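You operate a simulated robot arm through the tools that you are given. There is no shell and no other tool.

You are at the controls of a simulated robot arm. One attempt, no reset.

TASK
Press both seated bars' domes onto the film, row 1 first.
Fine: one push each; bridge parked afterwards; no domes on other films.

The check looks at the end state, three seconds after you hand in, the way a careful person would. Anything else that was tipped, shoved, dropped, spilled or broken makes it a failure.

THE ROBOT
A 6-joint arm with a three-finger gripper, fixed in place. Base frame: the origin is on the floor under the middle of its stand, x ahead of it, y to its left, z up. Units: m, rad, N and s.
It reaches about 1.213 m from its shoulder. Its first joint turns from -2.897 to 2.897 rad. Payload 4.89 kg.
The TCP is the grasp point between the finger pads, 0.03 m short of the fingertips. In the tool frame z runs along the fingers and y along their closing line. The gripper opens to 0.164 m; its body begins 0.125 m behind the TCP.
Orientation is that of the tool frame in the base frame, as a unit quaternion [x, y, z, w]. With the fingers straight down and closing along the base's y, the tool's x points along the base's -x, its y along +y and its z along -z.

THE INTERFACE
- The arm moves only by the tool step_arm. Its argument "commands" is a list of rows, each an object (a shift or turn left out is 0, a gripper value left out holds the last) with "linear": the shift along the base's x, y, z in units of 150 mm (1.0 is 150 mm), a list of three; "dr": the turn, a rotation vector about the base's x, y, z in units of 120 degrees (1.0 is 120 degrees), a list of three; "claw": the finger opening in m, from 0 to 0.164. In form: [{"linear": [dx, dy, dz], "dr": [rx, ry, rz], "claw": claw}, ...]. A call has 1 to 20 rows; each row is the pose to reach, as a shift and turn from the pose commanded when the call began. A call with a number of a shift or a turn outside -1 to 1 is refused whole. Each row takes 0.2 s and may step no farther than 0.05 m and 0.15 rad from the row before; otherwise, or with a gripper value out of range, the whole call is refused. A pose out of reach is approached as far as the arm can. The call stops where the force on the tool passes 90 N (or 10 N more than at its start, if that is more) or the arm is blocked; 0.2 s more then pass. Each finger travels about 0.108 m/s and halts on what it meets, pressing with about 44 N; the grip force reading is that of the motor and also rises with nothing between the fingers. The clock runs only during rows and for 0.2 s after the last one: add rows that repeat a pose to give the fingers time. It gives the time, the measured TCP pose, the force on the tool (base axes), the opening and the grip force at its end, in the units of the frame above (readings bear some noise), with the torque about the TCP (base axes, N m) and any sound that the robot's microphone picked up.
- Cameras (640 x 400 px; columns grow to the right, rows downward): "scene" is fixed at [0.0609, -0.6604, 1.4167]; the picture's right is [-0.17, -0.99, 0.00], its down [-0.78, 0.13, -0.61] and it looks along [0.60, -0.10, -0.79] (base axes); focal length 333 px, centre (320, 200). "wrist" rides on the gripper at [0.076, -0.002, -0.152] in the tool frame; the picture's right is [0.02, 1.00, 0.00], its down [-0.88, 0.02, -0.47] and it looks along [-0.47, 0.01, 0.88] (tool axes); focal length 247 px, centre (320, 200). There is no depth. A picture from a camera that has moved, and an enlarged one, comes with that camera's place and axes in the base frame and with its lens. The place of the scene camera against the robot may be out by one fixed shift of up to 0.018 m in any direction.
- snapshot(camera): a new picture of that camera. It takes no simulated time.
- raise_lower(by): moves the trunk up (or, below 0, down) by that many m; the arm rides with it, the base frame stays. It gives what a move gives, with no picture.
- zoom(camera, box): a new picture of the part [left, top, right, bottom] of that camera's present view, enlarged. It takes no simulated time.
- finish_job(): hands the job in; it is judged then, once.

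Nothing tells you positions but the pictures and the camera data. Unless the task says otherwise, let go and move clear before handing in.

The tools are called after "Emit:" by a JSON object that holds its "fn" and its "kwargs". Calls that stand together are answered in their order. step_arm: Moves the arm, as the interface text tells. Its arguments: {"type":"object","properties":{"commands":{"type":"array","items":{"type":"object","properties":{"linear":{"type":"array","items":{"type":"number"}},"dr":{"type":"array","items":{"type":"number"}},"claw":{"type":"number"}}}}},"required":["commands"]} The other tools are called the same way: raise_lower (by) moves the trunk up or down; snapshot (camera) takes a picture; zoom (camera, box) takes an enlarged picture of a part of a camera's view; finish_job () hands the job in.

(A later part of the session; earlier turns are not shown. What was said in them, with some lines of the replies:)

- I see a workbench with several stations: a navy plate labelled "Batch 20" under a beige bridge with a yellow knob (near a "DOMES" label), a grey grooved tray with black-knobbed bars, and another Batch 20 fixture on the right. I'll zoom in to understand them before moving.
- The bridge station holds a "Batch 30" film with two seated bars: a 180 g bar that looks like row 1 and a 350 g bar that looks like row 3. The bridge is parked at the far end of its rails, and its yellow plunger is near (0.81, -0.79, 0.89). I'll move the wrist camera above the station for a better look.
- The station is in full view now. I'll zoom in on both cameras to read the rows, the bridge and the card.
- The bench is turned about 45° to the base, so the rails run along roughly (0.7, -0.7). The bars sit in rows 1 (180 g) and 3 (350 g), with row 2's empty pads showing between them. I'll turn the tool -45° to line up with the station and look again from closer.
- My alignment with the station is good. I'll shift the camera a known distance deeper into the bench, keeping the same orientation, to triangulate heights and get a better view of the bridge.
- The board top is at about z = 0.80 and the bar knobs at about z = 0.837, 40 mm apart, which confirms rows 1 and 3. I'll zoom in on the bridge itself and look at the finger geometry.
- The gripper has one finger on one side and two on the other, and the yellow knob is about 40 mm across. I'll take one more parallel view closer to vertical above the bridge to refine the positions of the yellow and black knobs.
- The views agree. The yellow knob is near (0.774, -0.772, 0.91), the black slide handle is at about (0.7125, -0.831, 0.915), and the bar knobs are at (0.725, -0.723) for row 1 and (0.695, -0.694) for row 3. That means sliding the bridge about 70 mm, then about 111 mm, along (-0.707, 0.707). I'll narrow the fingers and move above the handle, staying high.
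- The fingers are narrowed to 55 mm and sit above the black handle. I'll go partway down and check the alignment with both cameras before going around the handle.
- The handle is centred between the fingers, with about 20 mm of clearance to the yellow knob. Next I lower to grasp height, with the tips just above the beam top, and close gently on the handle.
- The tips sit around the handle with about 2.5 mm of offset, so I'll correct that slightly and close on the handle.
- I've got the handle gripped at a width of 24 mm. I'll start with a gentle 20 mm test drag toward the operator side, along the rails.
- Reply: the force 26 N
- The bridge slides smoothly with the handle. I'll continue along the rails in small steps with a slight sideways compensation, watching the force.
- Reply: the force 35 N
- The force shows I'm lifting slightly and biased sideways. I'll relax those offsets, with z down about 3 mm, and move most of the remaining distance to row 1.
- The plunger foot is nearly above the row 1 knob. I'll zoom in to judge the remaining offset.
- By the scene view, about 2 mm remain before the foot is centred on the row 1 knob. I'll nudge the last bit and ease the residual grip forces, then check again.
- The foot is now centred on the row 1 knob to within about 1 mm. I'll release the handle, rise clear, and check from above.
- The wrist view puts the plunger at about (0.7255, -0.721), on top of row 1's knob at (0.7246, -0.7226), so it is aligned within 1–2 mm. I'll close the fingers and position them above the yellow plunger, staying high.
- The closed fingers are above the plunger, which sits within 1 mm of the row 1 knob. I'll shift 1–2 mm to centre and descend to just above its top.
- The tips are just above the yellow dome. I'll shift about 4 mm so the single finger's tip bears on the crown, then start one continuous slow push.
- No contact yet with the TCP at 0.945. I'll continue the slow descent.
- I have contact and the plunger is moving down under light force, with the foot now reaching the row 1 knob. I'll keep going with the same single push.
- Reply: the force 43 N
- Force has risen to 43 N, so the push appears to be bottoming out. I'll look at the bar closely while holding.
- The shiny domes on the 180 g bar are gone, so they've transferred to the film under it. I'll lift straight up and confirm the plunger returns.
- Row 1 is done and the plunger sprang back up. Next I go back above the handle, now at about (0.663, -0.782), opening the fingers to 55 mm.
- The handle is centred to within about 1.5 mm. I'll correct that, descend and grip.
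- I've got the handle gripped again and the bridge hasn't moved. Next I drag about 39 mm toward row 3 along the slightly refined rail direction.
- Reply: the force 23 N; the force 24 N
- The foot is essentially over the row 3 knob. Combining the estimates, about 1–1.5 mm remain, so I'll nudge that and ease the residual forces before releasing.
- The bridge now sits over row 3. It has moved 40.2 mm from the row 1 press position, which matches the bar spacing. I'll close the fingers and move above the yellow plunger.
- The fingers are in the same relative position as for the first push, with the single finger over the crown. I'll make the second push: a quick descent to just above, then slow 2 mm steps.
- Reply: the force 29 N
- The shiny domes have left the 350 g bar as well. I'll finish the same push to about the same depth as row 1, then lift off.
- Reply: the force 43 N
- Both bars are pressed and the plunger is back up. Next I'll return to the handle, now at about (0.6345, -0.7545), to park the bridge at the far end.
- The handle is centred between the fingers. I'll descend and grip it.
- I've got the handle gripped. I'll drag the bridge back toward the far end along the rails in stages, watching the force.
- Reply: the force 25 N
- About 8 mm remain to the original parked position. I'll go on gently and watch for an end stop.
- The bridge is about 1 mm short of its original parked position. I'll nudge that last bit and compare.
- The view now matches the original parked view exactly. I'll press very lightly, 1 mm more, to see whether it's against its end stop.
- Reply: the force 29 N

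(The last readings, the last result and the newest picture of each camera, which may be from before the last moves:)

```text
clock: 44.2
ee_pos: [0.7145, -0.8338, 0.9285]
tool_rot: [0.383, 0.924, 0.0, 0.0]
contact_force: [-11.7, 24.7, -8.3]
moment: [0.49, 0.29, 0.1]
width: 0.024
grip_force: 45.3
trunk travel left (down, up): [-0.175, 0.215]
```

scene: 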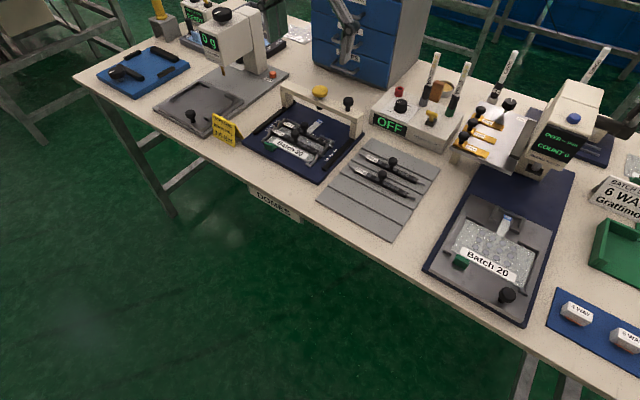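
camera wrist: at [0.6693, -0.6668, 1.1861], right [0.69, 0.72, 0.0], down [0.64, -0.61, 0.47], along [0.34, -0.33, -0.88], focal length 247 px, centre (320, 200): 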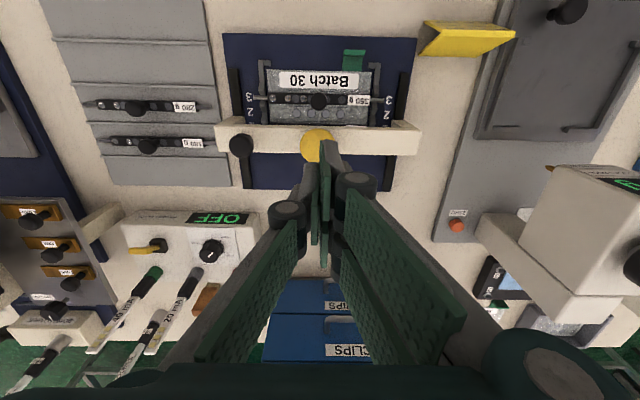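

The resistance along the rail jumped to about 26 N, so the bridge is against its end stop and parked. I'll relax the command slightly, release and rise clear.

Emit:
{"fn": "step_arm", "kwargs": {"commands": [{"linear": [-0.005, 0.006, 0]}, {"linear": [-0.006, 0.007, -0.002]}, {"linear": [-0.006, 0.007, -0.002]}]}}

Emit:
{"fn": "step_arm", "kwargs": {"commands": [{"linear": [0, 0, 0], "claw": 0.035}, {"linear": [0, 0, 0], "claw": 0.055}, {"linear": [0, 0, 0], "claw": 0.055}, {"linear": [0, 0, 0.15], "claw": 0.055}, {"linear": [0, 0, 0.4], "claw": 0.055}, {"linear": [0, 0, 0.7], "claw": 0.055}, {"linear": [0, 0, 1.0], "claw": 0.055}, {"linear": [0, 0, 1.0], "claw": 0.055}]}}

Emit:
{"fn": "zoom", "kwargs": {"camera": "scene", "box": [240, 75, 370, 185]}}

Emit:
{"fn": "zoom", "kwargs": {"camera": "scene", "box": [255, 105, 335, 175]}}

Emit:
{"fn": "snapshot", "kwargs": {"camera": "wrist"}}

```text
clock: 45.0
ee_pos: [0.7132, -0.8341, 0.928]
tool_rot: [0.382, 0.924, 0.0, 0.001]
contact_force: [3.8, 1.0, -1.3]
moment: [-0.83, -0.73, 0.05]
width: 0.0241
grip_force: 45.7
trunk travel left (down, up): [-0.175, 0.215]
```

```text
clock: 46.8
ee_pos: [0.7129, -0.8328, 1.0804]
tool_rot: [0.382, 0.924, 0.0, 0.0]
contact_force: [-1.5, 0.5, 0.5]
moment: [-0.06, -0.06, 0.0]
width: 0.0549
grip_force: 0.1
trunk travel left (down, up): [-0.175, 0.215]
```

```text
3.64 times, centred on (305, 130) of scene
camera zoom: at [0.0609, -0.6604, 1.4167], right [-0.17, -0.99, 0.0], down [-0.78, 0.13, -0.61], along [0.6, -0.1, -0.79], focal length 1210 px, centre (374, 454)
```

zoom: 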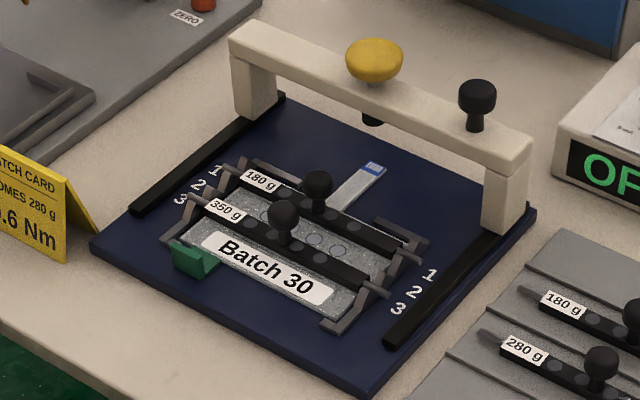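

```text
5.71 times, centred on (295, 140) of scene
camera zoom: at [0.0609, -0.6604, 1.4167], right [-0.17, -0.99, 0.0], down [-0.78, 0.13, -0.61], along [0.6, -0.1, -0.79], focal length 1902 px, centre (463, 543)
```

zoom: 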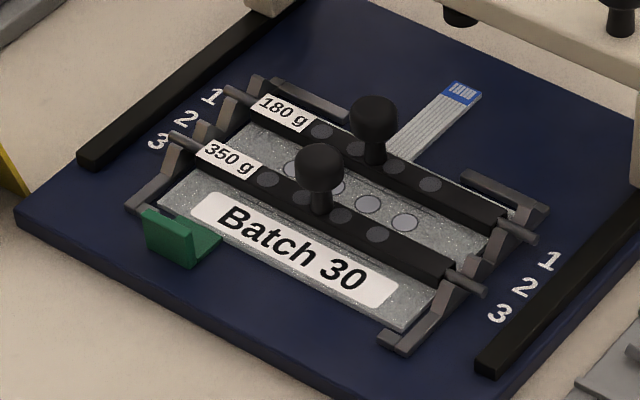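

```text
taken
camera wrist: at [0.6573, -0.778, 1.2328], right [0.69, 0.72, 0.0], down [0.64, -0.61, 0.47], along [0.34, -0.33, -0.88], focal length 247 px, centre (320, 200)
```

wrist: 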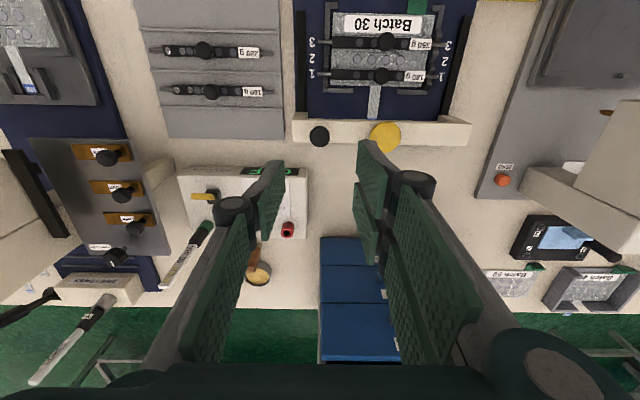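

Both bars are still seated, with their domes gone from the bars. The plunger is up and the bridge sits exactly where it started, with everything else undisturbed. I'll move the arm well clear and take a last look.

Emit:
{"fn": "step_arm", "kwargs": {"commands": [{"linear": [-0.15, 0.2, 0.05]}, {"linear": [-0.3, 0.4, 0.1]}, {"linear": [-0.45, 0.6, 0.15]}, {"linear": [-0.6, 0.8, 0.2]}, {"linear": [-0.75, 1.0, 0.2]}, {"linear": [-0.75, 1.0, 0.2]}]}}

Emit:
{"fn": "snapshot", "kwargs": {"camera": "scene"}}

Emit:
{"fn": "zoom", "kwargs": {"camera": "wrist", "box": [200, 120, 440, 290]}}

```text
clock: 48.2
ee_pos: [0.5988, -0.6831, 1.1082]
tool_rot: [0.382, 0.924, 0.0, 0.0]
contact_force: [0.1, -0.7, 0.3]
moment: [-0.07, -0.1, 0.04]
width: 0.0549
grip_force: 0.1
trunk travel left (down, up): [-0.175, 0.215]
```

```text
taken
```

scene: 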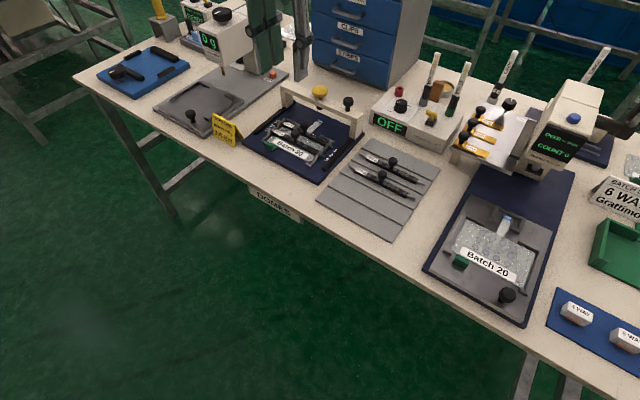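

```text
2.35 times, centred on (320, 205) of wrist
camera zoom: at [0.5429, -0.628, 1.2609], right [0.69, 0.72, 0.0], down [0.64, -0.61, 0.47], along [0.34, -0.33, -0.88], focal length 581 px, centre (320, 188)
```

zoom: 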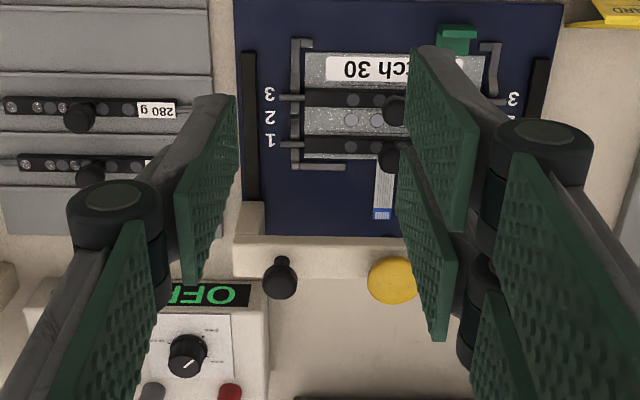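

Both seated bars have been pressed once each, row 1 then row 3. The bridge is parked against its far stop and the arm is clear with nothing else disturbed, so I'm handing in.

Emit:
{"fn": "finish_job", "kwargs": {}}

```text
The job is handed in.
```

I pressed both seated bars' domes onto the Batch 30 film, one push each, with row 1 (180 g) first and row 3 (350 g) second. Both bars' domes left them on the push. I couldn't see the film under the bars, so I'm taking that as the sign they transferred.

- **Pushes:** each went to about 41–43 N, and the plunger sprang back up both times. The bars are still seated.
- **Bridge:** it is parked against its far end stop, where it started.
- **Other films:** I used only the Batch 30 station. Nothing else on the bench was touched, and the arm is clear.

**Batch card mismatch:** the yellow batch card by the station reads "DOMES 280 g", but the seated bars were labelled 180 g and 350 g. I pressed them as you asked. If that card applies to Batch 30, check whether those were the right bars.
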